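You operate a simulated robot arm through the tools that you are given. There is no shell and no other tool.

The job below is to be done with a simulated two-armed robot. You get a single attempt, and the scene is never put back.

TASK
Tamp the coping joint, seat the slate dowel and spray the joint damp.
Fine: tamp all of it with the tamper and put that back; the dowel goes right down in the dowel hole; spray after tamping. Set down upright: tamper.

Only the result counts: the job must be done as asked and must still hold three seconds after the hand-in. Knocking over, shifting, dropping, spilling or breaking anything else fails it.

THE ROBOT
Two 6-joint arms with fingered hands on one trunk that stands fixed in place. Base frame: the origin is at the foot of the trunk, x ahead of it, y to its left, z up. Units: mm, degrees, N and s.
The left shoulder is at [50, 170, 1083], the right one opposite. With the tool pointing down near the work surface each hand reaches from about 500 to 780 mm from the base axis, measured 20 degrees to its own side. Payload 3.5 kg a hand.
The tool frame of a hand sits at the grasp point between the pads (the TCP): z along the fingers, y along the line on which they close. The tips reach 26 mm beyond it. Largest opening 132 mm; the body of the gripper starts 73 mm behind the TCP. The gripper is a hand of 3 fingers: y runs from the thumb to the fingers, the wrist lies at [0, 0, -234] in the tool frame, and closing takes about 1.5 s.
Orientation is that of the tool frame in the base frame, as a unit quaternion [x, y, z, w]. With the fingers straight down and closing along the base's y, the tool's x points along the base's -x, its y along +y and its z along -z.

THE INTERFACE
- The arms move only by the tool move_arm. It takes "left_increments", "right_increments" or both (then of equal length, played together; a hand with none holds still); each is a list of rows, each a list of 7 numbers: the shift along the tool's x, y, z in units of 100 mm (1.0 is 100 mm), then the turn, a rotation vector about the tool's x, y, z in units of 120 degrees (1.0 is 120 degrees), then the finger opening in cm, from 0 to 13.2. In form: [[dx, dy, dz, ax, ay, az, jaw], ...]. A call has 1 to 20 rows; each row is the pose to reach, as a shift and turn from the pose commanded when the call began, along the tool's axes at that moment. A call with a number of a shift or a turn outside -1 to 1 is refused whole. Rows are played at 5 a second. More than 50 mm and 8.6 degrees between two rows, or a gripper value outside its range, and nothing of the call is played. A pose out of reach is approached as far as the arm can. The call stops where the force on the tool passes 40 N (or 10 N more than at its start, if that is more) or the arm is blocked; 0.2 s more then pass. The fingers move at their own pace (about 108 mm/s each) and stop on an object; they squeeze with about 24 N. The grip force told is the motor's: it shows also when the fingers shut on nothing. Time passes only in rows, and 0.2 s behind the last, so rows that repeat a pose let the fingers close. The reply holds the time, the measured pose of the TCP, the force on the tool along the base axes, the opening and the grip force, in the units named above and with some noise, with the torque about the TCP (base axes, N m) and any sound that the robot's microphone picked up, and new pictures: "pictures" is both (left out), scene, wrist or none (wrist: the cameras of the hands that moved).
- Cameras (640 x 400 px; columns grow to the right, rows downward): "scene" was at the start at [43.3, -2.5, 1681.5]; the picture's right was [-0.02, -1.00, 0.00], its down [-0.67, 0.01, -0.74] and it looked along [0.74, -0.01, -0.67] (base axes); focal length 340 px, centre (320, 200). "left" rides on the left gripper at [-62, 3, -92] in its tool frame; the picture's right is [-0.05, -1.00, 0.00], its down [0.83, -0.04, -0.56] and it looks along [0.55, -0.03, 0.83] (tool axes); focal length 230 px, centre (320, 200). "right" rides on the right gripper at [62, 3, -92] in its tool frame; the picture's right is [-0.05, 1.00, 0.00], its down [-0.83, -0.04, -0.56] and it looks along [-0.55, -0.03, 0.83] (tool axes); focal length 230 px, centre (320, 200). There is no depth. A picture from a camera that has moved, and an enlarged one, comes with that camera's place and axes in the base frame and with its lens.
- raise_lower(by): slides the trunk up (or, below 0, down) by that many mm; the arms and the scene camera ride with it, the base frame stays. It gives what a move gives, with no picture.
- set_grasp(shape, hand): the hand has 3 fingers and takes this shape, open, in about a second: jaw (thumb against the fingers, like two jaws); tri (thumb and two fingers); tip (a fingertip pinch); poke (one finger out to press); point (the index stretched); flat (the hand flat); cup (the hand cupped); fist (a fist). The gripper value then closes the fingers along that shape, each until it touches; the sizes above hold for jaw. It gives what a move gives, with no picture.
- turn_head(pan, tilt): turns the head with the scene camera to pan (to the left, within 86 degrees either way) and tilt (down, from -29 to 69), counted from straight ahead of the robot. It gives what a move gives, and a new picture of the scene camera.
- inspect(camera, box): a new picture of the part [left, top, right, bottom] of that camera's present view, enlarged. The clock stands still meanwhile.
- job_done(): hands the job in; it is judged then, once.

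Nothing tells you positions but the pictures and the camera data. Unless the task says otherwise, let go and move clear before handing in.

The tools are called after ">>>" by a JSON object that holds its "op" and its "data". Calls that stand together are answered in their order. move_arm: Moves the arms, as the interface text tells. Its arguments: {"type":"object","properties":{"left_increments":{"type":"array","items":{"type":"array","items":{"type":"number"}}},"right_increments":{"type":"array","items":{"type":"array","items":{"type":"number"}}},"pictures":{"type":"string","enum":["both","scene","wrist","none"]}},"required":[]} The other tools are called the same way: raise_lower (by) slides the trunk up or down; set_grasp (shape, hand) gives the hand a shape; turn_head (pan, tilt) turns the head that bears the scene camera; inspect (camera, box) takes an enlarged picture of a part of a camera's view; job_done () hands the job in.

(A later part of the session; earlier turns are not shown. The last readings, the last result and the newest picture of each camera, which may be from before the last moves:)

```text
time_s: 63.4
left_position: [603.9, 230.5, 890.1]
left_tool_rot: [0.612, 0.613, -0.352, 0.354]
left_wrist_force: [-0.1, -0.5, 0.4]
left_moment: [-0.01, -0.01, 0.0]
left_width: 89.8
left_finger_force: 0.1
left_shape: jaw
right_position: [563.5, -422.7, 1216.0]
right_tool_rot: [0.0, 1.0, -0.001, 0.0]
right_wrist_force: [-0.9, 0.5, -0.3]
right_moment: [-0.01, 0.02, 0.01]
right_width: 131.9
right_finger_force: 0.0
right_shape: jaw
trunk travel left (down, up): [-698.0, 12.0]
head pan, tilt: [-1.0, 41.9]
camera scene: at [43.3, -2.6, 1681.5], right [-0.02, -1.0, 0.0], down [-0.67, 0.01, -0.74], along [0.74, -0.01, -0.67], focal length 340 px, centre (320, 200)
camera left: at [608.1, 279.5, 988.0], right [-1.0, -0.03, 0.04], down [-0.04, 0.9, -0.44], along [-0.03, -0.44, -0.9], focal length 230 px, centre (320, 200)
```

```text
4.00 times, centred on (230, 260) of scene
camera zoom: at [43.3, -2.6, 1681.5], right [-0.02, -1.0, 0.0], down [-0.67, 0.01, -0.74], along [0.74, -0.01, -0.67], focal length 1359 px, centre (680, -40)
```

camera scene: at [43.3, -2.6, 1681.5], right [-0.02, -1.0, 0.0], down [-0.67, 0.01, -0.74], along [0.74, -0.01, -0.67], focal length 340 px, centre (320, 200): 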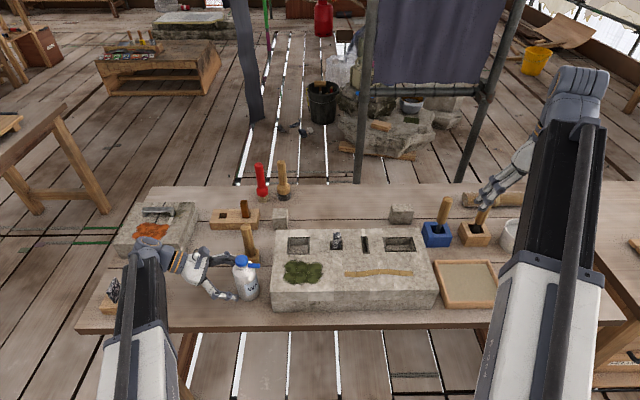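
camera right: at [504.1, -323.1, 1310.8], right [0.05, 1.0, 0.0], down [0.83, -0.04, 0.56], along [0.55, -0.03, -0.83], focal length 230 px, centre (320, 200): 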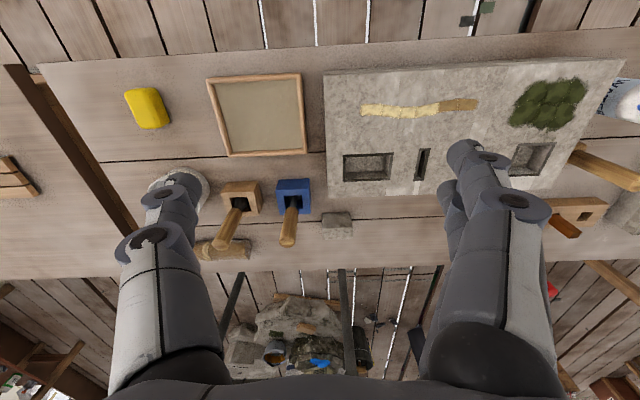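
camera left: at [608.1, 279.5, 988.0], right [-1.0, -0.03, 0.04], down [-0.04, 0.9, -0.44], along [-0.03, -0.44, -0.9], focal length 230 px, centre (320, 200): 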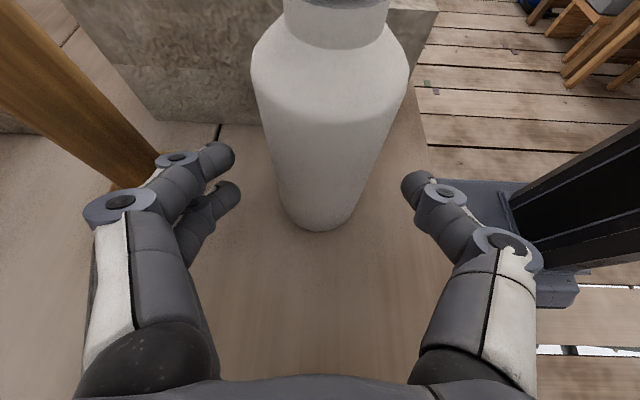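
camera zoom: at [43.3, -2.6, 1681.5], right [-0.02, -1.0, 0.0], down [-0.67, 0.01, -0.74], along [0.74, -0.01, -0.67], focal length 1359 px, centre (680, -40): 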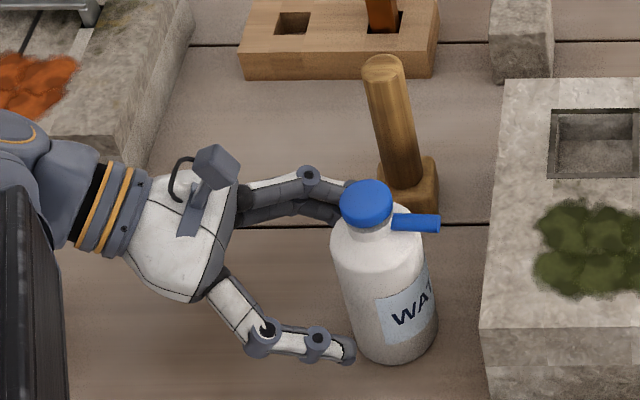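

Clearances are good, so I'll finish the approach.

>>> {"op": "move_arm", "data": {"left_increments": [[0, -0.005, 0.14, 0, 0, 0, 9], [0, -0.01, 0.28, 0, 0, 0, 9], [0, -0.01, 0.42, 0, 0, 0, 9], [0, -0.01, 0.42, 0, 0, 0, 9]], "pictures": "wrist"}}

>>> {"op": "inspect", "data": {"camera": "scene", "box": [180, 220, 290, 310]}}

```text
time_s: 64.4
left_position: [602.9, 194.5, 867.5]
left_tool_rot: [0.612, 0.613, -0.353, 0.353]
left_wrist_force: [0.5, 0.5, 0.1]
left_moment: [-0.01, 0.01, 0.0]
left_width: 89.7
left_finger_force: 0.1
left_shape: jaw
right_position: [562.6, -422.8, 1217.2]
right_tool_rot: [0.0, 1.0, 0.0, 0.0]
right_wrist_force: [0.4, 0.1, 1.1]
right_moment: [0.02, -0.03, -0.03]
right_width: 131.8
right_finger_force: 0.0
right_shape: jaw
trunk travel left (down, up): [-698.0, 12.0]
head pan, tilt: [-1.0, 41.9]
camera left: at [607.0, 244.3, 966.4], right [-1.0, -0.03, 0.04], down [-0.04, 0.9, -0.44], along [-0.03, -0.44, -0.9], focal length 230 px, centre (320, 200)
```

left: 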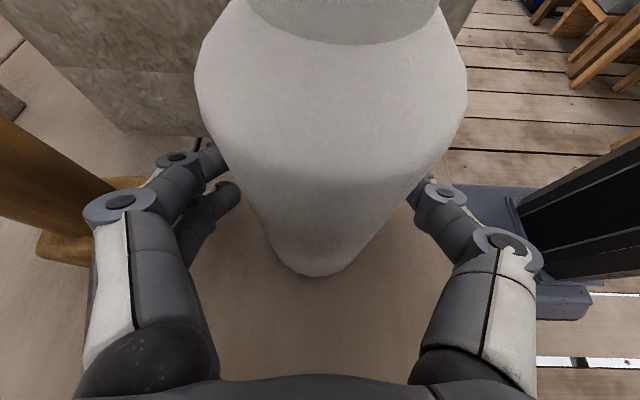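

```text
4.44 times, centred on (235, 265) of scene
camera zoom: at [43.3, -2.5, 1681.5], right [-0.02, -1.0, 0.0], down [-0.67, 0.01, -0.74], along [0.74, -0.01, -0.67], focal length 1510 px, centre (698, -89)
```

zoom: 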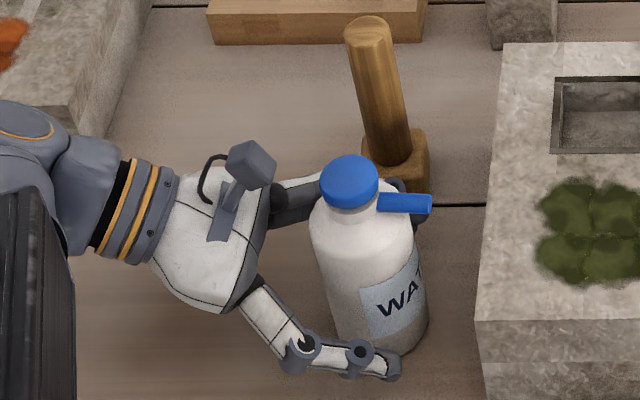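

The bottle is centred between the fingers. I'll close on it and watch for any sound.

>>> {"op": "move_arm", "data": {"left_increments": [[0, 0, 0, 0, 0, 0, 8], [0, 0, 0, 0, 0, 0, 7.3], [0, 0, 0, 0, 0, 0, 6.6], [0, 0, 0, 0, 0, 0, 5.5], [0, 0, 0, 0, 0, 0, 4], [0, 0, 0, 0, 0, 0, 2], [0, 0, 0, 0, 0, 0, 0], [0, 0, 0, 0, 0, 0, 0], [0, 0, 0, 0, 0, 0, 0]], "pictures": "both"}}

>>> {"op": "inspect", "data": {"camera": "scene", "box": [180, 220, 290, 310]}}

```text
time_s: 66.4
left_position: [604.0, 195.0, 865.9]
left_tool_rot: [0.612, 0.613, -0.353, 0.354]
left_wrist_force: [-0.8, -0.9, -0.2]
left_moment: [0.0, -0.02, -0.04]
left_width: 45.6
left_finger_force: 23.6
left_shape: jaw
right_position: [563.1, -422.3, 1217.5]
right_tool_rot: [0.0, 1.0, 0.0, 0.0]
right_wrist_force: [0.4, 1.7, 0.4]
right_moment: [0.0, 0.01, 0.02]
right_width: 131.9
right_finger_force: 0.1
right_shape: jaw
trunk travel left (down, up): [-698.0, 12.0]
head pan, tilt: [-1.0, 41.9]
camera scene: at [43.3, -2.6, 1681.5], right [-0.02, -1.0, 0.0], down [-0.67, 0.01, -0.74], along [0.74, -0.01, -0.67], focal length 340 px, centre (320, 200)
camera left: at [607.0, 244.3, 966.5], right [-1.0, -0.03, 0.04], down [-0.04, 0.9, -0.44], along [-0.03, -0.44, -0.9], focal length 230 px, centre (320, 200)
```

scene: 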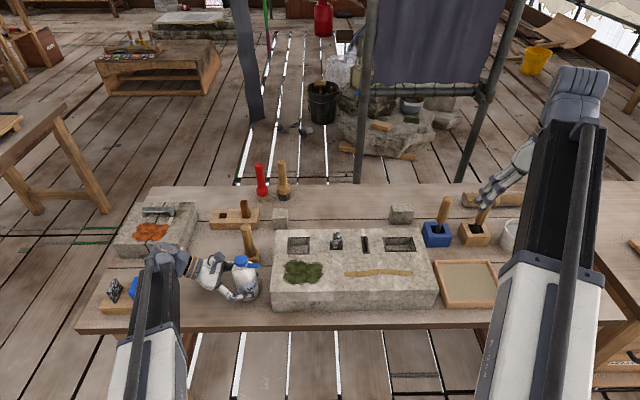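
left: 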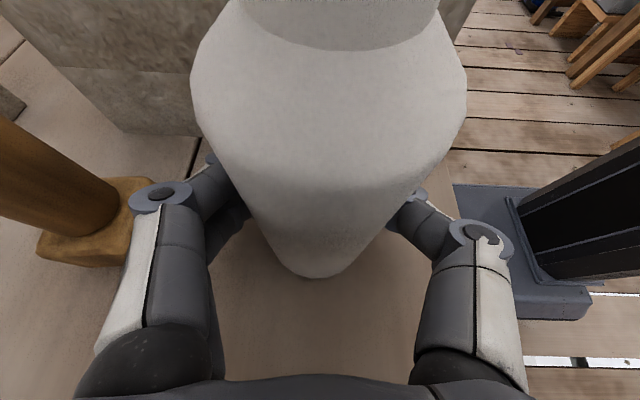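

```text
4.44 times, centred on (235, 265) of scene
camera zoom: at [43.3, -2.6, 1681.5], right [-0.02, -1.0, 0.0], down [-0.67, 0.01, -0.74], along [0.74, -0.01, -0.67], focal length 1510 px, centre (698, -89)
```

zoom: 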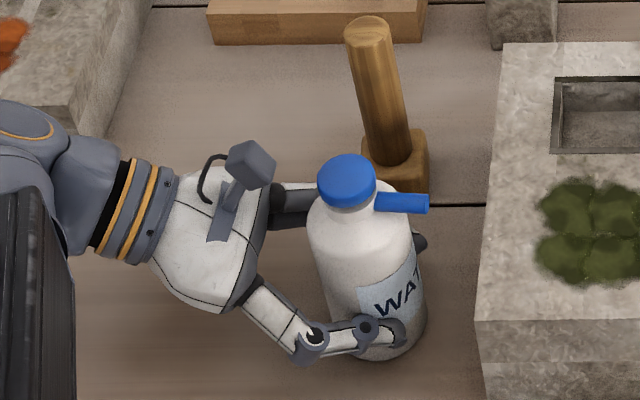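

The bottle is gripped and there was no sound, so squeezing alone doesn't spray. I'll lift it straight up.

>>> {"op": "move_arm", "data": {"left_increments": [[-0.087, 0, -0.05, 0, 0, 0, 0], [-0.26, 0, -0.15, 0, 0, 0, 0], [-0.476, 0, -0.275, 0, 0, 0, 0], [-0.693, 0, -0.4, 0, 0, 0, 0], [-0.866, 0, -0.5, 0, 0, 0, 0]], "pictures": "both"}}

>>> {"op": "inspect", "data": {"camera": "scene", "box": [180, 190, 290, 300]}}

```text
time_s: 67.6
left_position: [605.2, 192.2, 969.8]
left_tool_rot: [0.612, 0.613, -0.353, 0.353]
left_wrist_force: [-0.5, 0.5, -3.5]
left_moment: [-0.02, 0.02, -0.01]
left_width: 45.7
left_finger_force: 24.1
left_shape: jaw
right_position: [562.6, -422.7, 1216.6]
right_tool_rot: [0.0, 1.0, 0.0, 0.0]
right_wrist_force: [0.3, 0.7, 0.1]
right_moment: [0.02, 0.02, 0.03]
right_width: 131.7
right_finger_force: 0.1
right_shape: jaw
trunk travel left (down, up): [-698.0, 12.0]
head pan, tilt: [-1.0, 41.9]
camera scene: at [43.5, -2.5, 1681.5], right [-0.02, -1.0, 0.0], down [-0.67, 0.01, -0.74], along [0.74, -0.01, -0.67], focal length 340 px, centre (320, 200)
camera left: at [608.1, 242.8, 1068.2], right [-1.0, -0.03, 0.04], down [-0.04, 0.9, -0.44], along [-0.03, -0.44, -0.9], focal length 230 px, centre (320, 200)
```

scene: 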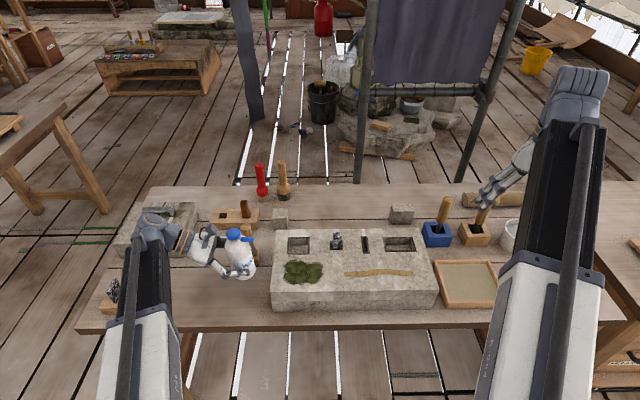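
left: 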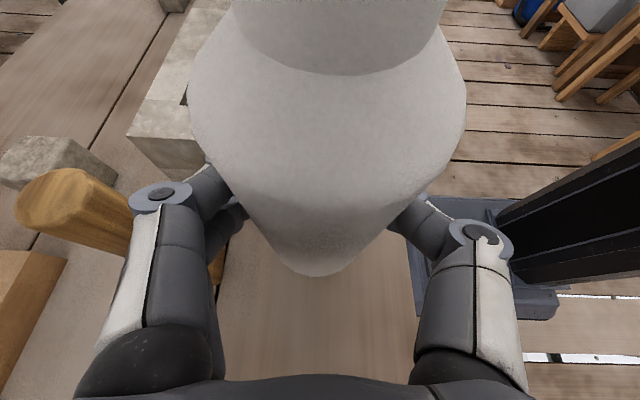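

```text
3.64 times, centred on (235, 245) of scene
camera zoom: at [43.5, -2.5, 1681.5], right [-0.02, -1.0, 0.0], down [-0.67, 0.01, -0.74], along [0.74, -0.01, -0.67], focal length 1236 px, centre (629, 36)
```

zoom: 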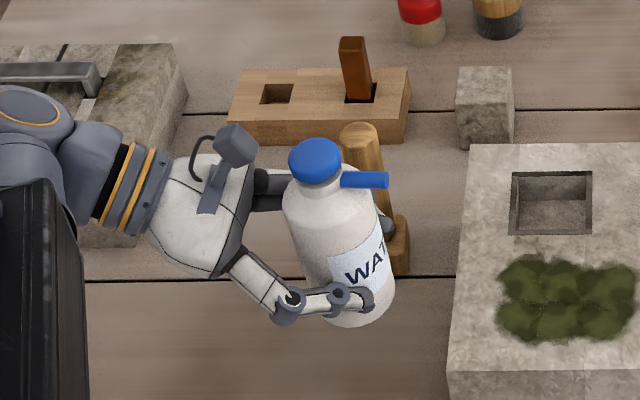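

The bottle weighs about 4 N and is steady and upright. I'll raise it further and tilt it 60° about the base x axis, so the nozzle points down toward the block, while moving in -y.

>>> {"op": "move_arm", "data": {"left_increments": [[-0.18, 0, -0.02, 0, 0, 0, 0], [-0.36, 0, -0.04, 0, 0.0625, 0, 0], [-0.45, 0, 0.0, 0, 0.125, 0, 0], [-0.55, 0, 0.05, 0, 0.1875, 0, 0], [-0.6, 0, 0.1, 0, 0.25, 0, 0], [-0.65, 0, 0.15, 0, 0.3125, 0, 0], [-0.69, 0, 0.2, 0, 0.375, 0, 0], [-0.71, 0, 0.24, 0, 0.4375, 0, 0], [-0.733, 0, 0.27, 0, 0.5, 0, 0], [-0.733, 0, 0.27, 0, 0.5, 0, 0]], "pictures": "both"}}

>>> {"op": "inspect", "data": {"camera": "scene", "box": [190, 180, 330, 300]}}

```text
time_s: 69.8
left_position: [603.5, 133.9, 1017.3]
left_tool_rot: [0.706, 0.708, 0.001, -0.002]
left_wrist_force: [-0.1, -0.2, -3.8]
left_moment: [0.08, -0.03, 0.01]
left_width: 45.8
left_finger_force: 24.6
left_shape: jaw
right_position: [562.6, -422.1, 1216.0]
right_tool_rot: [0.0, 1.0, 0.0, 0.0]
right_wrist_force: [0.4, -0.9, -0.2]
right_moment: [0.01, -0.01, -0.04]
right_width: 132.0
right_finger_force: 0.1
right_shape: jaw
trunk travel left (down, up): [-698.0, 12.0]
head pan, tilt: [-1.0, 41.9]
camera scene: at [43.6, -2.4, 1681.5], right [-0.02, -1.0, 0.0], down [-0.67, 0.01, -0.74], along [0.74, -0.01, -0.67], focal length 340 px, centre (320, 200)
camera left: at [607.0, 72.9, 1109.5], right [-1.0, -0.05, 0.0], down [-0.04, 0.83, 0.56], along [-0.03, 0.56, -0.83], focal length 230 px, centre (320, 200)
```

scene: 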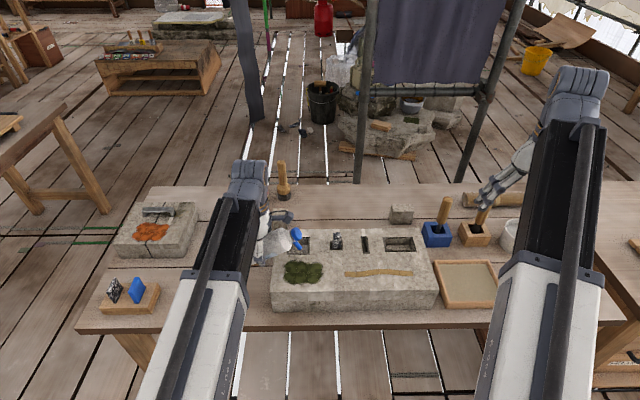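
left: 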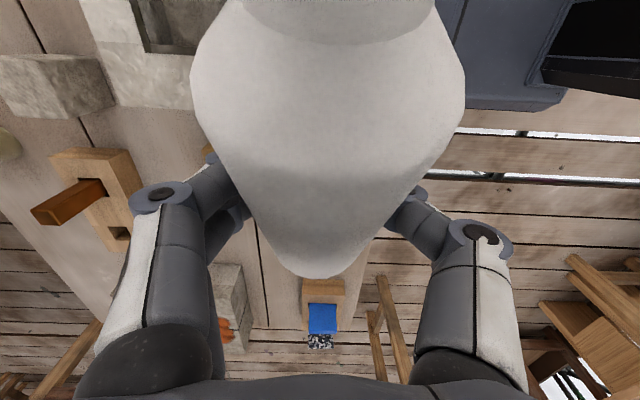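

```text
3.33 times, centred on (260, 240) of scene
camera zoom: at [43.6, -2.4, 1681.5], right [-0.02, -1.0, 0.0], down [-0.67, 0.01, -0.74], along [0.74, -0.01, -0.67], focal length 1133 px, centre (520, 67)
```

zoom: 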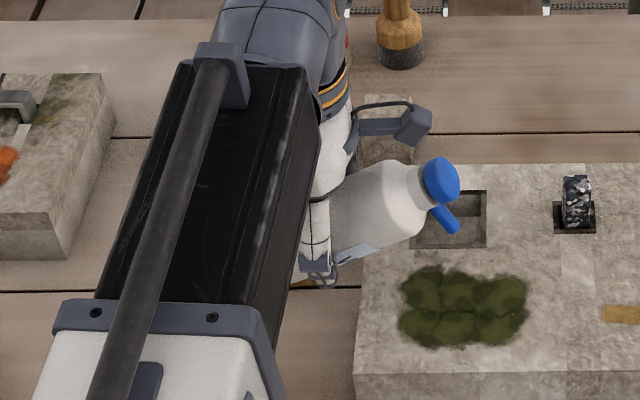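

The left hand is vertical and the tilted bottle's nozzle points down and right as planned. Next I'll shape the right hand to poke and look at where its fingertip is.

>>> {"op": "set_grasp", "data": {"hand": "right", "shape": "poke"}}

>>> {"op": "inspect", "data": {"camera": "right", "box": [0, 0, 640, 400]}}

>>> {"op": "inspect", "data": {"camera": "scene", "box": [440, 60, 640, 260]}}

```text
time_s: 70.7
left_position: [602.9, 133.5, 1017.3]
left_tool_rot: [0.707, 0.708, 0.001, 0.0]
left_wrist_force: [0.4, -0.9, -3.6]
left_moment: [0.04, 0.03, -0.04]
left_width: 45.9
left_finger_force: 23.9
left_shape: jaw
right_position: [563.1, -421.9, 1217.8]
right_tool_rot: [0.0, 1.0, 0.0, 0.0]
right_wrist_force: [-0.9, 0.0, 0.2]
right_moment: [0.0, 0.03, 0.01]
right_width: 0.0
right_finger_force: 0.0
right_shape: poke
trunk travel left (down, up): [-698.0, 12.0]
head pan, tilt: [-1.0, 41.9]
```

```text
1.00 times, centred on (320, 200) of right (not enlarged: the box is as wide or as high as the picture)
camera zoom: at [503.5, -418.6, 1308.9], right [0.05, 1.0, 0.0], down [0.83, -0.04, 0.56], along [0.55, -0.03, -0.83], focal length 230 px, centre (320, 200)
```

zoom: 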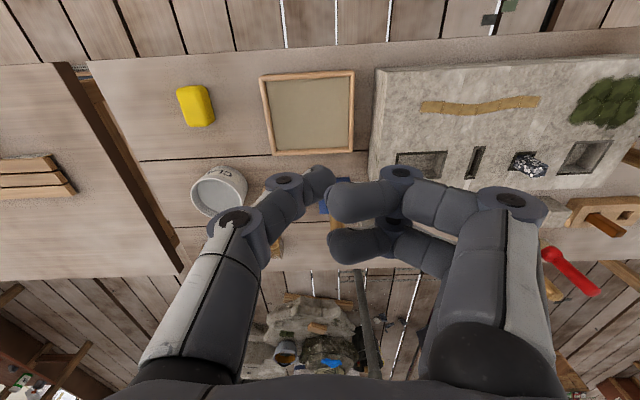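

```text
2.00 times, centred on (540, 160) of scene
camera zoom: at [43.6, -2.5, 1681.5], right [-0.02, -1.0, 0.0], down [-0.67, 0.01, -0.74], along [0.74, -0.01, -0.67], focal length 680 px, centre (-120, 280)
```

zoom: 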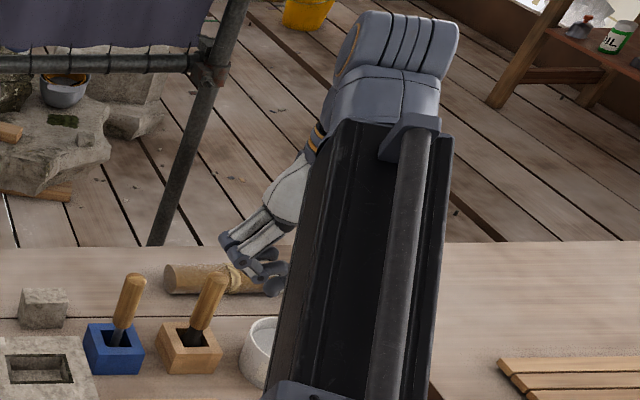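

In the poke shape the thumb sticks out along the tool axis, with its tip about 27 mm ahead of the TCP, and the other two fingers are curled back. I'll bring the bottle to the first spraying position over the joint's left end.

>>> {"op": "move_arm", "data": {"left_increments": [[-0.2, 0.01, 0.05, 0, 0, 0, 0], [-0.4, 0.02, 0.1, 0, 0, 0, 0], [-0.6, 0.03, 0.15, 0, 0, 0, 0], [-0.815, 0.03, 0.19, 0, 0, 0, 0], [-0.815, 0.03, 0.19, 0, 0, 0, 0]], "pictures": "both"}}

>>> {"op": "inspect", "data": {"camera": "scene", "box": [240, 180, 380, 300]}}

>>> {"op": "inspect", "data": {"camera": "right", "box": [380, 40, 640, 220]}}

```text
time_s: 71.9
left_position: [605.5, 54.8, 999.7]
left_tool_rot: [0.707, 0.708, 0.001, 0.0]
left_wrist_force: [-0.3, 0.8, -3.3]
left_moment: [0.05, -0.03, -0.04]
left_width: 45.3
left_finger_force: 24.0
left_shape: jaw
right_position: [563.2, -421.7, 1216.3]
right_tool_rot: [0.001, 1.0, -0.001, 0.001]
right_wrist_force: [-0.4, -0.3, 0.2]
right_moment: [0.04, -0.01, 0.0]
right_width: 0.1
right_finger_force: 0.0
right_shape: poke
trunk travel left (down, up): [-698.0, 12.0]
head pan, tilt: [-1.0, 41.9]
camera scene: at [43.6, -2.5, 1681.5], right [-0.02, -1.0, 0.0], down [-0.67, 0.01, -0.74], along [0.74, -0.01, -0.67], focal length 340 px, centre (320, 200)
camera left: at [609.5, -7.2, 1091.1], right [-1.0, -0.05, 0.0], down [-0.04, 0.83, 0.56], along [-0.03, 0.56, -0.83], focal length 230 px, centre (320, 200)
```

scene: 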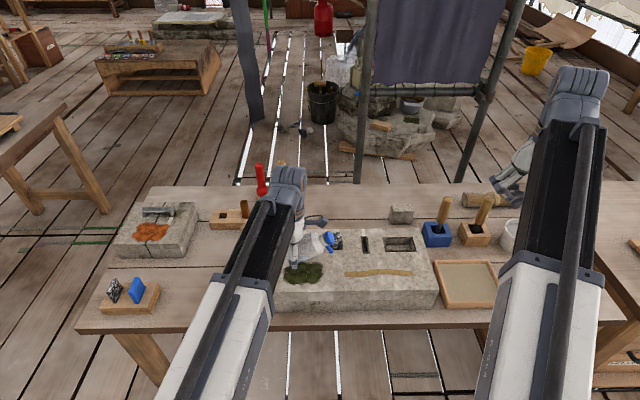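
left: 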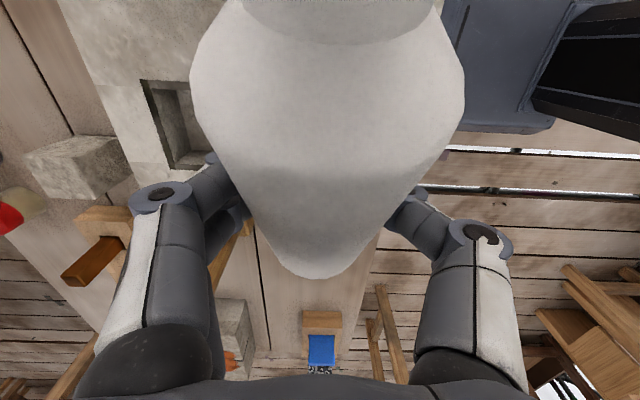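

```text
3.33 times, centred on (310, 240) of scene
camera zoom: at [43.6, -2.5, 1681.5], right [-0.02, -1.0, 0.0], down [-0.67, 0.01, -0.74], along [0.74, -0.01, -0.67], focal length 1133 px, centre (353, 67)
```

zoom: 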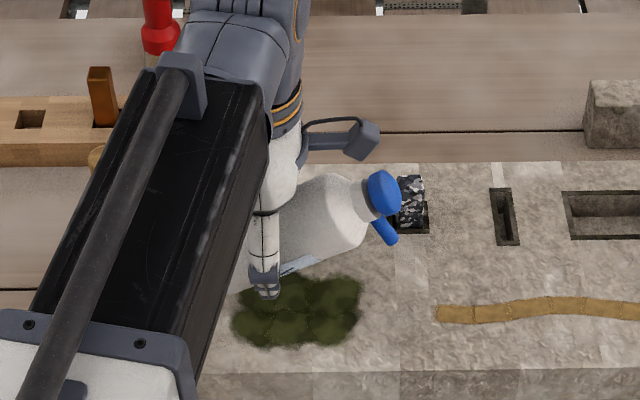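

```text
2.22 times, centred on (510, 130) of right
camera zoom: at [503.5, -418.5, 1308.9], right [0.05, 1.0, 0.0], down [0.83, -0.04, 0.56], along [0.55, -0.03, -0.83], focal length 511 px, centre (-102, 356)
```

zoom: 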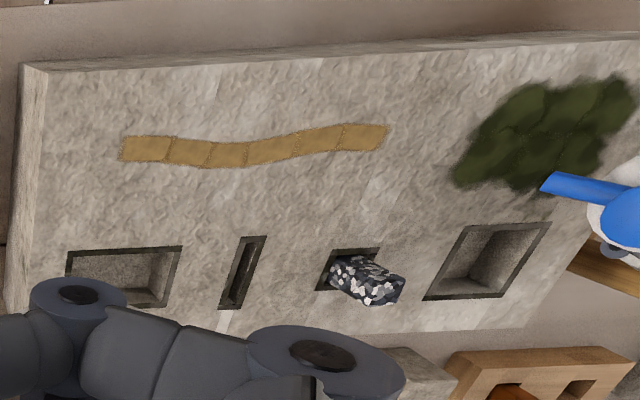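

The nozzle tip is near (600, -43, 1001), aiming at the joint's left end. Next I'll turn the right hand so its thumb can press the cap along the bottle axis.

>>> {"op": "move_arm", "data": {"right_increments": [[-0.03, 0.08, 0.01, 0, 0, 0.0682, 0], [-0.07, 0.16, 0.02, 0, 0, 0.1364, 0], [-0.1, 0.25, 0.03, 0, 0, 0.2045, 0], [-0.13, 0.33, 0.04, 0, 0, 0.2727, 0], [-0.17, 0.41, 0.05, 0, 0, 0.3409, 0], [-0.2, 0.49, 0.05, 0, 0, 0.4091, 0], [-0.23, 0.57, 0.06, 0, 0, 0.4773, 0], [-0.27, 0.65, 0.07, 0, 0, 0.5455, 0], [-0.3, 0.74, 0.08, 0, 0, 0.6136, 0], [-0.33, 0.82, 0.09, 0, 0, 0.6818, 0], [-0.37, 0.9, 0.1, 0, 0, 0.75, 0]], "pictures": "both"}}

```text
time_s: 74.3
left_position: [606.1, 53.9, 999.0]
left_tool_rot: [0.707, 0.708, 0.0, 0.0]
left_wrist_force: [0.1, -0.2, -2.6]
left_moment: [0.04, 0.02, 0.0]
left_width: 45.9
left_finger_force: 23.9
left_shape: jaw
right_position: [601.0, -332.4, 1207.4]
right_tool_rot: [0.708, 0.706, 0.001, 0.0]
right_wrist_force: [-0.2, 0.8, 0.0]
right_moment: [-0.02, -0.01, 0.0]
right_width: 0.0
right_finger_force: 0.1
right_shape: poke
trunk travel left (down, up): [-698.0, 12.0]
head pan, tilt: [-1.0, 41.9]
camera scene: at [43.7, -2.5, 1681.5], right [-0.02, -1.0, 0.0], down [-0.67, 0.01, -0.74], along [0.74, -0.01, -0.67], focal length 340 px, centre (320, 200)
camera right: at [605.5, -269.5, 1299.3], right [1.0, -0.05, 0.0], down [-0.05, -0.83, 0.56], along [-0.03, -0.55, -0.83], focal length 230 px, centre (320, 200)
```

scene: 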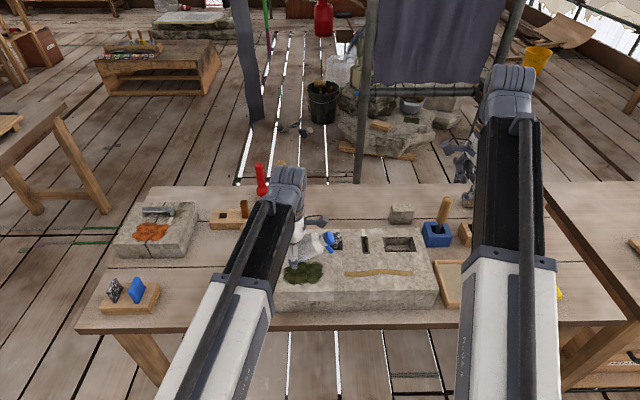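
right: 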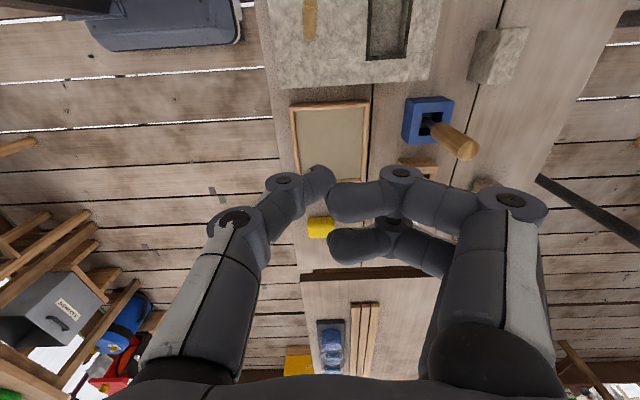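

The right yaw turn worked too. I'll pitch it 60° so the thumb points toward the cap, and bring it closer.

>>> {"op": "move_arm", "data": {"right_increments": [[0.12, 0.006, 0.1, 0, 0.0625, 0, 0], [0.25, 0.012, 0.2, 0, 0.125, 0, 0], [0.37, 0.02, 0.29, 0, 0.1875, 0, 0], [0.5, 0.025, 0.39, 0, 0.25, 0, 0], [0.62, 0.03, 0.48, 0, 0.3125, 0, 0], [0.75, 0.037, 0.58, 0, 0.375, 0, 0], [0.87, 0.044, 0.67, 0, 0.4375, 0, 0], [1.0, 0.05, 0.77, 0, 0.5, 0, 0], [1.0, 0.05, 0.77, 0, 0.5, 0, 0]], "pictures": "both"}}

>>> {"op": "inspect", "data": {"camera": "scene", "box": [260, 140, 480, 300]}}

```text
time_s: 76.3
left_position: [606.9, 54.5, 999.0]
left_tool_rot: [0.707, 0.708, 0.001, 0.0]
left_wrist_force: [-0.2, 0.9, -2.9]
left_moment: [0.06, -0.04, 0.0]
left_width: 45.6
left_finger_force: 23.7
left_shape: jaw
right_position: [606.4, -233.6, 1128.4]
right_tool_rot: [0.613, 0.612, 0.354, -0.353]
right_wrist_force: [-0.5, -0.8, 0.2]
right_moment: [0.03, 0.02, 0.01]
right_width: 0.1
right_finger_force: 0.1
right_shape: poke
trunk travel left (down, up): [-698.0, 12.0]
head pan, tilt: [-1.0, 41.9]
camera scene: at [43.6, -2.5, 1681.5], right [-0.02, -1.0, 0.0], down [-0.67, 0.01, -0.74], along [0.74, -0.01, -0.67], focal length 340 px, centre (320, 200)
camera right: at [611.5, -282.6, 1227.8], right [1.0, -0.03, -0.05], down [-0.04, -0.9, -0.44], along [-0.03, 0.44, -0.9], focal length 230 px, centre (320, 200)
```

scene: 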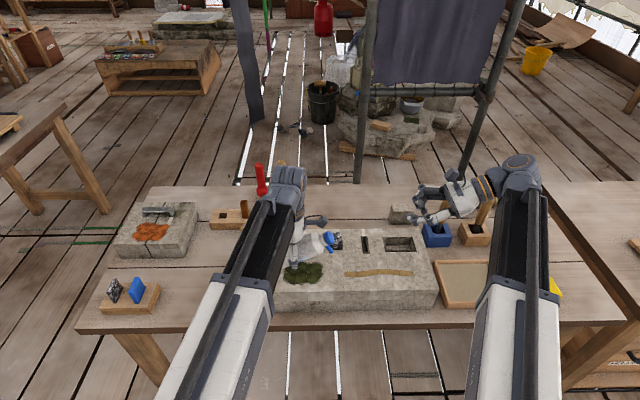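
right: 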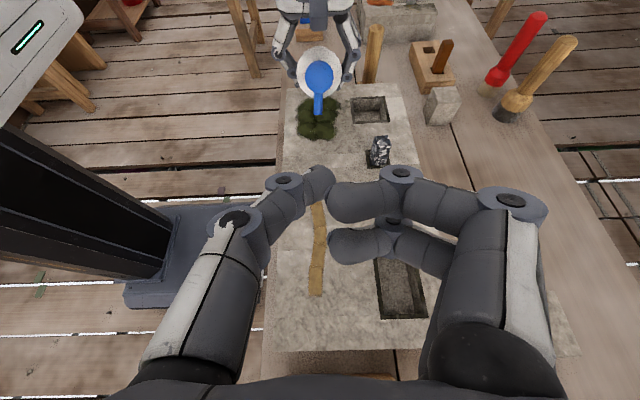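

```text
2.50 times, centred on (370, 220) of scene
camera zoom: at [43.6, -2.5, 1681.5], right [-0.02, -1.0, 0.0], down [-0.67, 0.01, -0.74], along [0.74, -0.01, -0.67], focal length 850 px, centre (195, 150)
```

zoom: 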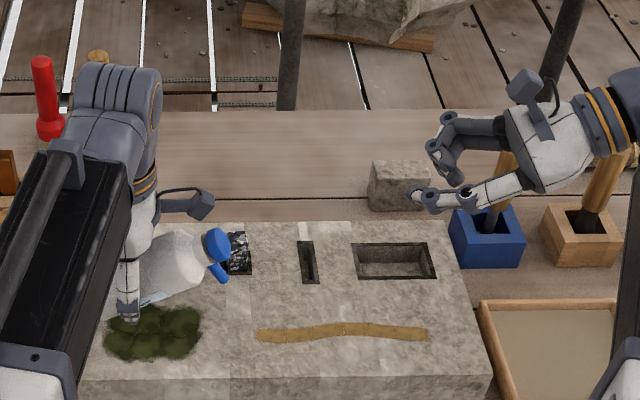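

The right hand points at the cap. I'll bring its axis in line with the cap, standing off about 100 mm.

>>> {"op": "move_arm", "data": {"right_increments": [[0.11, 0, 0.2, 0, 0, 0, 0], [0.22, 0, 0.41, 0, 0, 0, 0], [0.325, 0, 0.62, 0, 0, 0, 0], [0.325, 0, 0.823, 0, 0, 0, 0], [0.325, 0, 0.823, 0, 0, 0, 0]], "pictures": "both"}}

>>> {"op": "inspect", "data": {"camera": "scene", "box": [280, 160, 440, 290]}}

>>> {"op": "inspect", "data": {"camera": "right", "box": [240, 40, 400, 220]}}

```text
time_s: 77.5
left_position: [606.3, 55.0, 999.9]
left_tool_rot: [0.707, 0.708, 0.001, 0.0]
left_wrist_force: [0.0, 0.0, -3.3]
left_moment: [0.06, 0.01, -0.04]
left_width: 46.0
left_finger_force: 24.0
left_shape: jaw
right_position: [606.4, -145.1, 1114.1]
right_tool_rot: [0.612, 0.613, 0.354, -0.354]
right_wrist_force: [-0.1, 1.0, 0.3]
right_moment: [0.01, 0.01, 0.01]
right_width: 0.1
right_finger_force: 0.1
right_shape: poke
trunk travel left (down, up): [-698.0, 12.0]
head pan, tilt: [-1.0, 41.9]
camera scene: at [43.6, -2.6, 1681.5], right [-0.02, -1.0, 0.0], down [-0.67, 0.01, -0.74], along [0.74, -0.01, -0.67], focal length 340 px, centre (320, 200)
camera right: at [611.0, -194.4, 1214.3], right [1.0, -0.03, -0.05], down [-0.04, -0.9, -0.44], along [-0.03, 0.44, -0.9], focal length 230 px, centre (320, 200)
```

scene: 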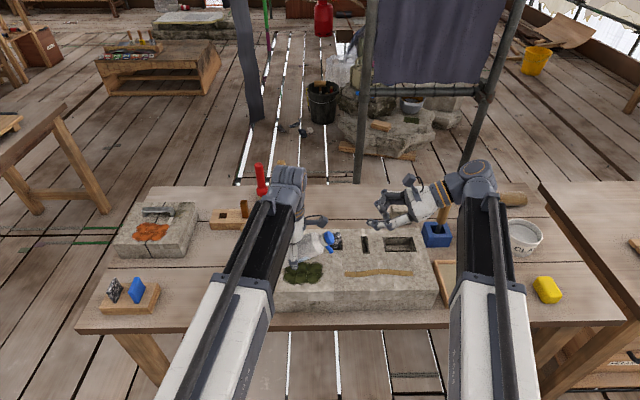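
right: 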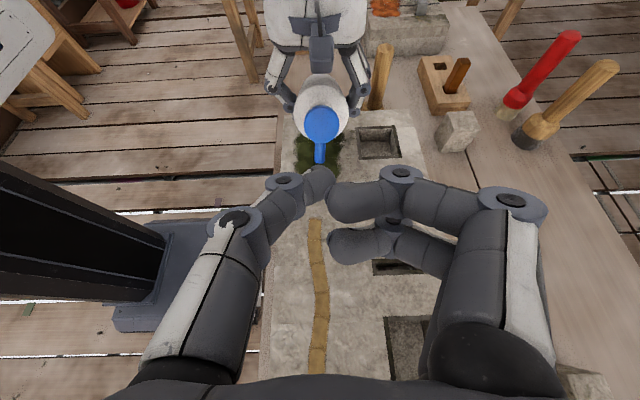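

```text
3.08 times, centred on (360, 225) of scene
camera zoom: at [43.6, -2.6, 1681.5], right [-0.02, -1.0, 0.0], down [-0.67, 0.01, -0.74], along [0.74, -0.01, -0.67], focal length 1046 px, centre (197, 123)
```

zoom: 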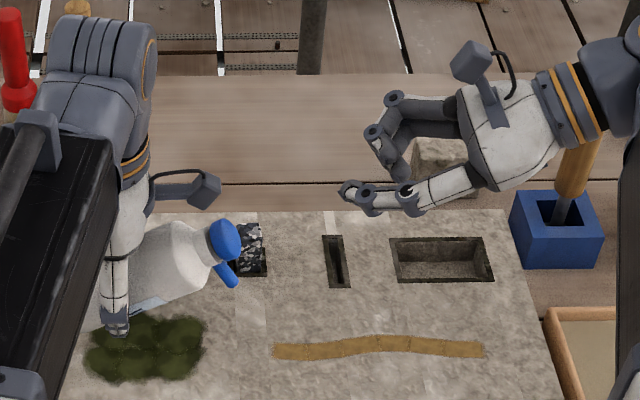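

```text
2.22 times, centred on (320, 130) of right
camera zoom: at [611.0, -194.4, 1214.3], right [1.0, -0.03, -0.05], down [-0.04, -0.9, -0.44], along [-0.03, 0.44, -0.9], focal length 511 px, centre (320, 356)
```

zoom: 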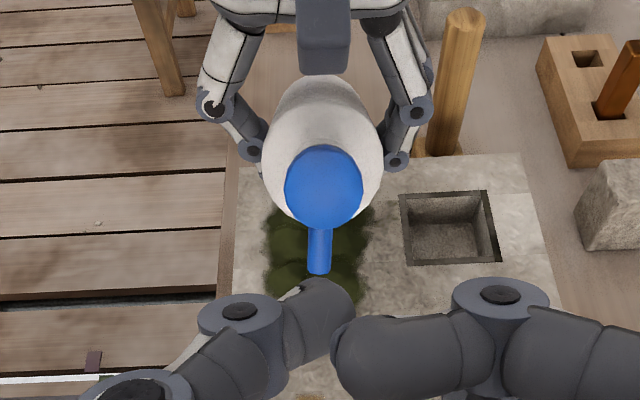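

The cap centre is about 2 mm off the thumb's line. I'll correct that and advance to about 20 mm from contact.

>>> {"op": "move_arm", "data": {"right_increments": [[0.023, 0.03, 0.2, 0, 0, 0, 0], [0.023, 0.03, 0.4, 0, 0, 0, 0], [0.023, 0.03, 0.6, 0, 0, 0, 0], [0.023, 0.03, 0.78, 0, 0, 0, 0], [0.023, 0.03, 0.78, 0, 0, 0, 0]], "pictures": "both"}}

>>> {"op": "inspect", "data": {"camera": "scene", "box": [280, 180, 400, 290]}}

>>> {"op": "inspect", "data": {"camera": "right", "box": [240, 80, 400, 240]}}

```text
time_s: 78.7
left_position: [605.4, 53.6, 999.6]
left_tool_rot: [0.707, 0.708, 0.001, -0.001]
left_wrist_force: [-0.5, -0.1, -3.5]
left_moment: [0.06, -0.02, 0.0]
left_width: 45.5
left_finger_force: 24.2
left_shape: jaw
right_position: [608.9, -75.0, 1077.5]
right_tool_rot: [0.612, 0.612, 0.354, -0.354]
right_wrist_force: [-0.1, 0.2, 0.8]
right_moment: [-0.02, 0.02, 0.0]
right_width: 0.0
right_finger_force: 0.1
right_shape: poke
trunk travel left (down, up): [-698.0, 12.0]
head pan, tilt: [-1.0, 41.9]
camera scene: at [43.6, -2.6, 1681.5], right [-0.02, -1.0, 0.0], down [-0.67, 0.01, -0.74], along [0.74, -0.01, -0.67], focal length 340 px, centre (320, 200)
camera right: at [613.7, -125.1, 1178.1], right [1.0, -0.03, -0.04], down [-0.04, -0.9, -0.44], along [-0.03, 0.44, -0.9], focal length 230 px, centre (320, 200)
```

scene: 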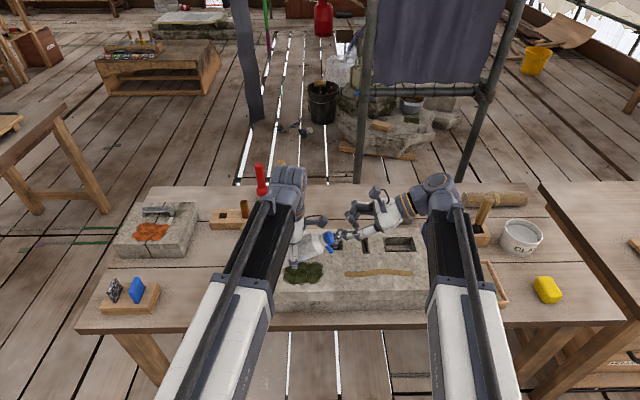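
right: 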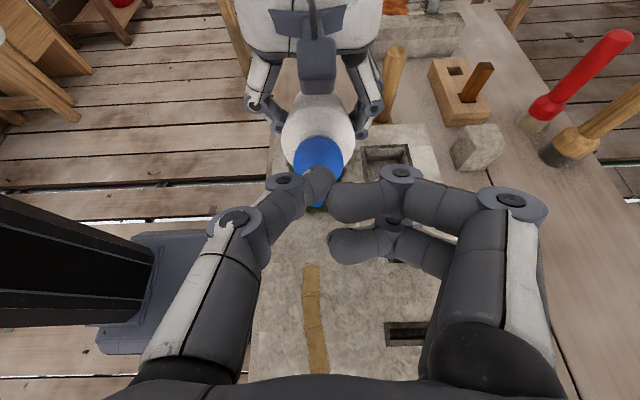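

```text
3.64 times, centred on (340, 235) of scene
camera zoom: at [43.6, -2.6, 1681.5], right [-0.02, -1.0, 0.0], down [-0.67, 0.01, -0.74], along [0.74, -0.01, -0.67], focal length 1236 px, centre (247, 73)
```

zoom: 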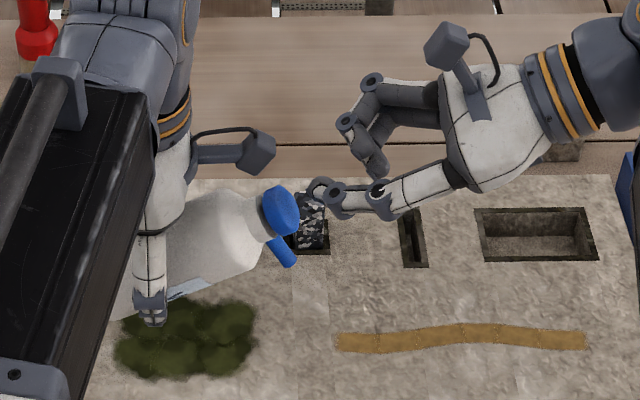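

```text
2.50 times, centred on (320, 160) of right
camera zoom: at [613.7, -125.1, 1178.1], right [1.0, -0.03, -0.04], down [-0.04, -0.9, -0.44], along [-0.03, 0.44, -0.9], focal length 575 px, centre (320, 300)
```

zoom: 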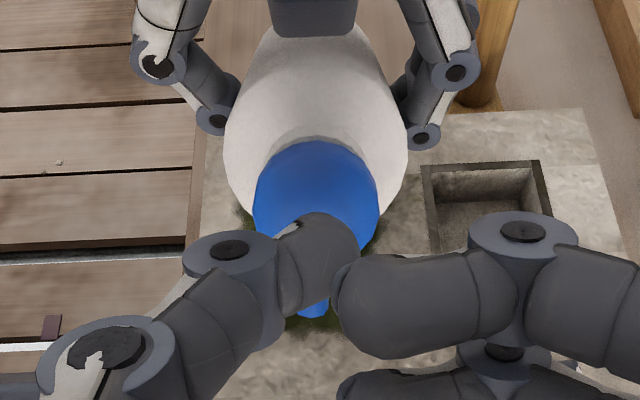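

The thumb is nearly on the cap's centre. I'll shift 3 mm in x and approach to contact.

>>> {"op": "move_arm", "data": {"right_increments": [[0, -0.03, 0.08, 0, 0, 0, 0], [0, -0.03, 0.15, 0, 0, 0, 0], [0, -0.03, 0.19, 0, 0, 0, 0], [0, -0.03, 0.22, 0, 0, 0, 0]], "pictures": "none"}}

>>> {"op": "inspect", "data": {"camera": "scene", "box": [280, 180, 400, 290]}}

>>> {"op": "inspect", "data": {"camera": "right", "box": [240, 80, 400, 240]}}

```text
time_s: 79.7
left_position: [606.4, 53.8, 999.9]
left_tool_rot: [0.707, 0.707, 0.001, -0.001]
left_wrist_force: [0.2, 2.9, -4.3]
left_moment: [0.07, -0.03, 0.05]
left_width: 45.5
left_finger_force: 24.3
left_shape: jaw
right_position: [606.4, -56.4, 1069.9]
right_tool_rot: [0.613, 0.612, 0.354, -0.353]
right_wrist_force: [-0.5, -2.1, 1.6]
right_moment: [-0.02, 0.02, 0.0]
right_width: 0.1
right_finger_force: 0.0
right_shape: poke
trunk travel left (down, up): [-698.0, 12.0]
head pan, tilt: [-1.0, 41.9]
heard: click
```

```text
3.64 times, centred on (340, 235) of scene
camera zoom: at [43.6, -2.5, 1681.5], right [-0.02, -1.0, 0.0], down [-0.67, 0.01, -0.74], along [0.74, -0.01, -0.67], focal length 1236 px, centre (247, 73)
```

zoom: 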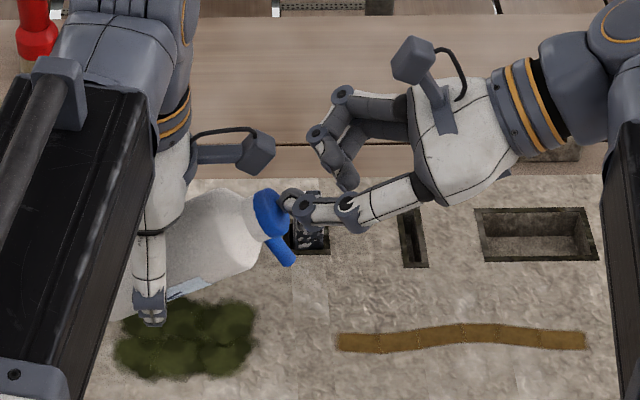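

```text
2.50 times, centred on (320, 160) of right
camera zoom: at [611.5, -105.3, 1168.7], right [1.0, -0.03, -0.05], down [-0.04, -0.9, -0.44], along [-0.03, 0.44, -0.9], focal length 575 px, centre (320, 300)
```

zoom: 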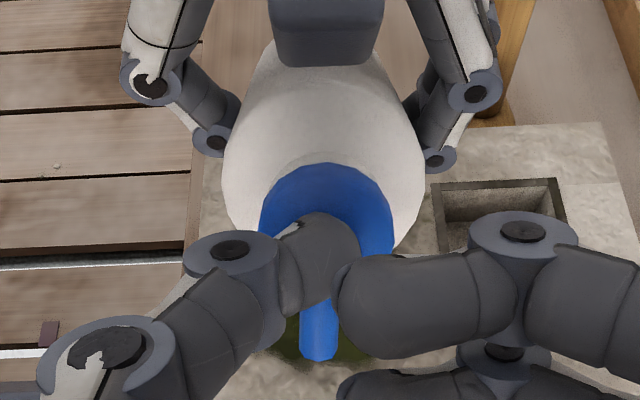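

I heard a click, and the joint looks darker. I'll take a closer look at it.

>>> {"op": "inspect", "data": {"camera": "scene", "box": [330, 250, 430, 290]}}

>>> {"op": "inspect", "data": {"camera": "right", "box": [220, 200, 420, 400]}}

```text
6.40 times, centred on (380, 270) of scene
camera zoom: at [43.6, -2.5, 1681.5], right [-0.02, -1.0, 0.0], down [-0.67, 0.01, -0.74], along [0.74, -0.01, -0.67], focal length 2175 px, centre (-64, -248)
```

zoom: 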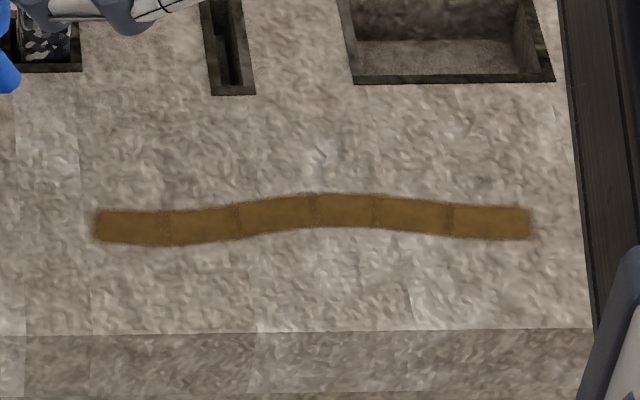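

```text
2.00 times, centred on (320, 300) of right
camera zoom: at [611.5, -105.3, 1168.7], right [1.0, -0.03, -0.05], down [-0.04, -0.9, -0.44], along [-0.03, 0.44, -0.9], focal length 460 px, centre (320, 0)
```

zoom: 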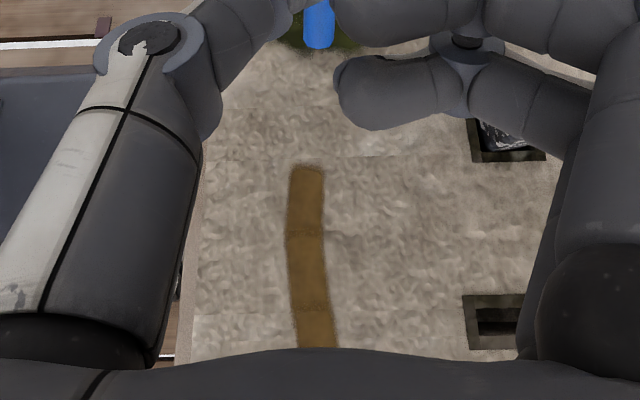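

One press made all six segments uniformly dark, so the joint is damp. I'll back the right hand off along its axis.

>>> {"op": "move_arm", "data": {"right_increments": [[0, 0, -0.15, 0, 0, 0, 0], [0, 0, -0.4, 0, 0, 0, 0], [0, 0, -0.7, 0, 0, 0, 0], [0, 0, -1.0, 0, 0, 0, 0]], "pictures": "none"}}

>>> {"op": "move_arm", "data": {"right_increments": [[0, 0, -0.3, 0, 0, 0, 0], [0, 0, -0.65, 0, 0, 0, 0], [0, 0, -1.0, 0, 0, 0, 0]], "pictures": "both"}}

>>> {"op": "inspect", "data": {"camera": "scene", "box": [260, 180, 440, 300]}}

```text
time_s: 80.7
left_position: [606.9, 53.5, 999.2]
left_tool_rot: [0.706, 0.708, 0.001, 0.0]
left_wrist_force: [1.2, 0.3, -3.4]
left_moment: [0.07, -0.02, 0.0]
left_width: 45.4
left_finger_force: 24.0
left_shape: jaw
right_position: [604.0, -144.6, 1117.4]
right_tool_rot: [0.613, 0.612, 0.354, -0.353]
right_wrist_force: [0.9, -0.4, 0.1]
right_moment: [-0.03, 0.02, -0.01]
right_width: 0.1
right_finger_force: 0.1
right_shape: poke
trunk travel left (down, up): [-698.0, 12.0]
head pan, tilt: [-1.0, 41.9]
```

```text
time_s: 81.5
left_position: [606.2, 53.7, 1000.1]
left_tool_rot: [0.707, 0.707, 0.001, -0.001]
left_wrist_force: [0.5, -0.2, -2.8]
left_moment: [0.03, 0.0, -0.03]
left_width: 45.6
left_finger_force: 23.8
left_shape: jaw
right_position: [607.6, -232.2, 1168.6]
right_tool_rot: [0.613, 0.612, 0.354, -0.353]
right_wrist_force: [0.5, 0.7, -0.4]
right_moment: [-0.01, 0.05, 0.02]
right_width: 0.0
right_finger_force: 0.1
right_shape: poke
trunk travel left (down, up): [-698.0, 12.0]
head pan, tilt: [-1.0, 41.9]
camera scene: at [43.6, -2.9, 1681.5], right [-0.02, -1.0, 0.0], down [-0.67, 0.01, -0.74], along [0.74, -0.01, -0.67], focal length 340 px, centre (320, 200)
camera right: at [612.4, -281.3, 1267.1], right [1.0, -0.03, -0.04], down [-0.04, -0.9, -0.44], along [-0.03, 0.44, -0.9], focal length 230 px, centre (320, 200)
```

scene: 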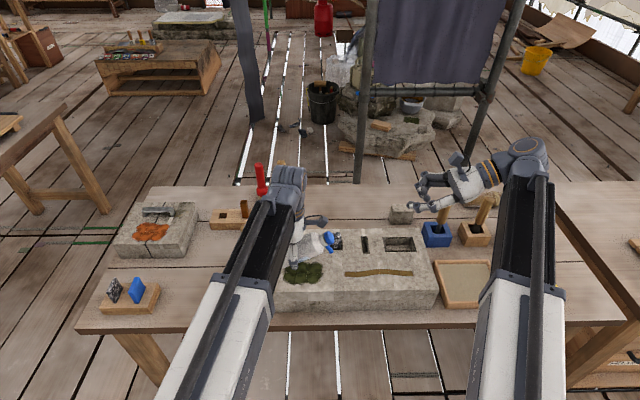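
right: 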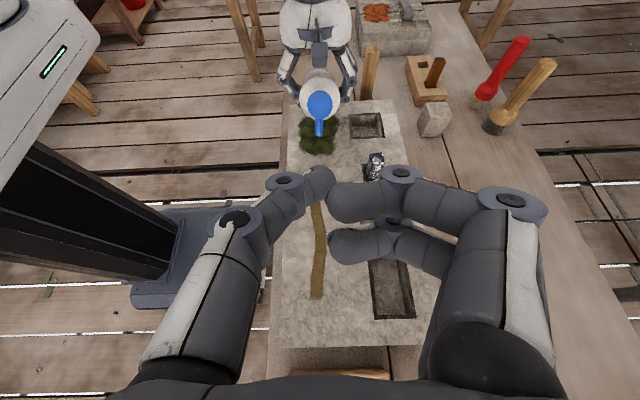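

```text
3.33 times, centred on (350, 240) of scene
camera zoom: at [43.6, -2.9, 1681.5], right [-0.02, -1.0, 0.0], down [-0.67, 0.01, -0.74], along [0.74, -0.01, -0.67], focal length 1133 px, centre (220, 67)
```

zoom: 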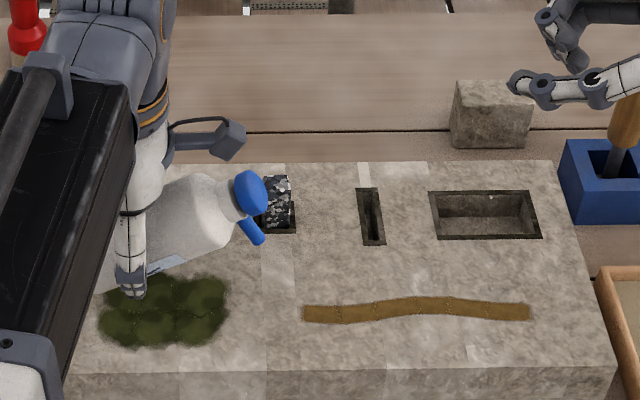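

>>> {"op": "inspect", "data": {"camera": "scene", "box": [330, 250, 430, 290]}}

```text
6.40 times, centred on (380, 270) of scene
camera zoom: at [43.6, -2.9, 1681.5], right [-0.02, -1.0, 0.0], down [-0.67, 0.01, -0.74], along [0.74, -0.01, -0.67], focal length 2175 px, centre (-64, -248)
```

zoom: 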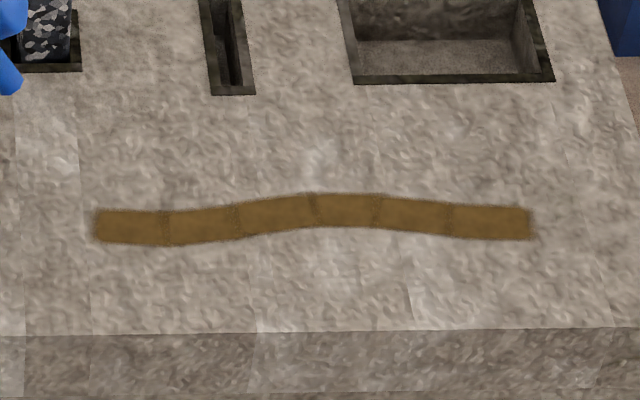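

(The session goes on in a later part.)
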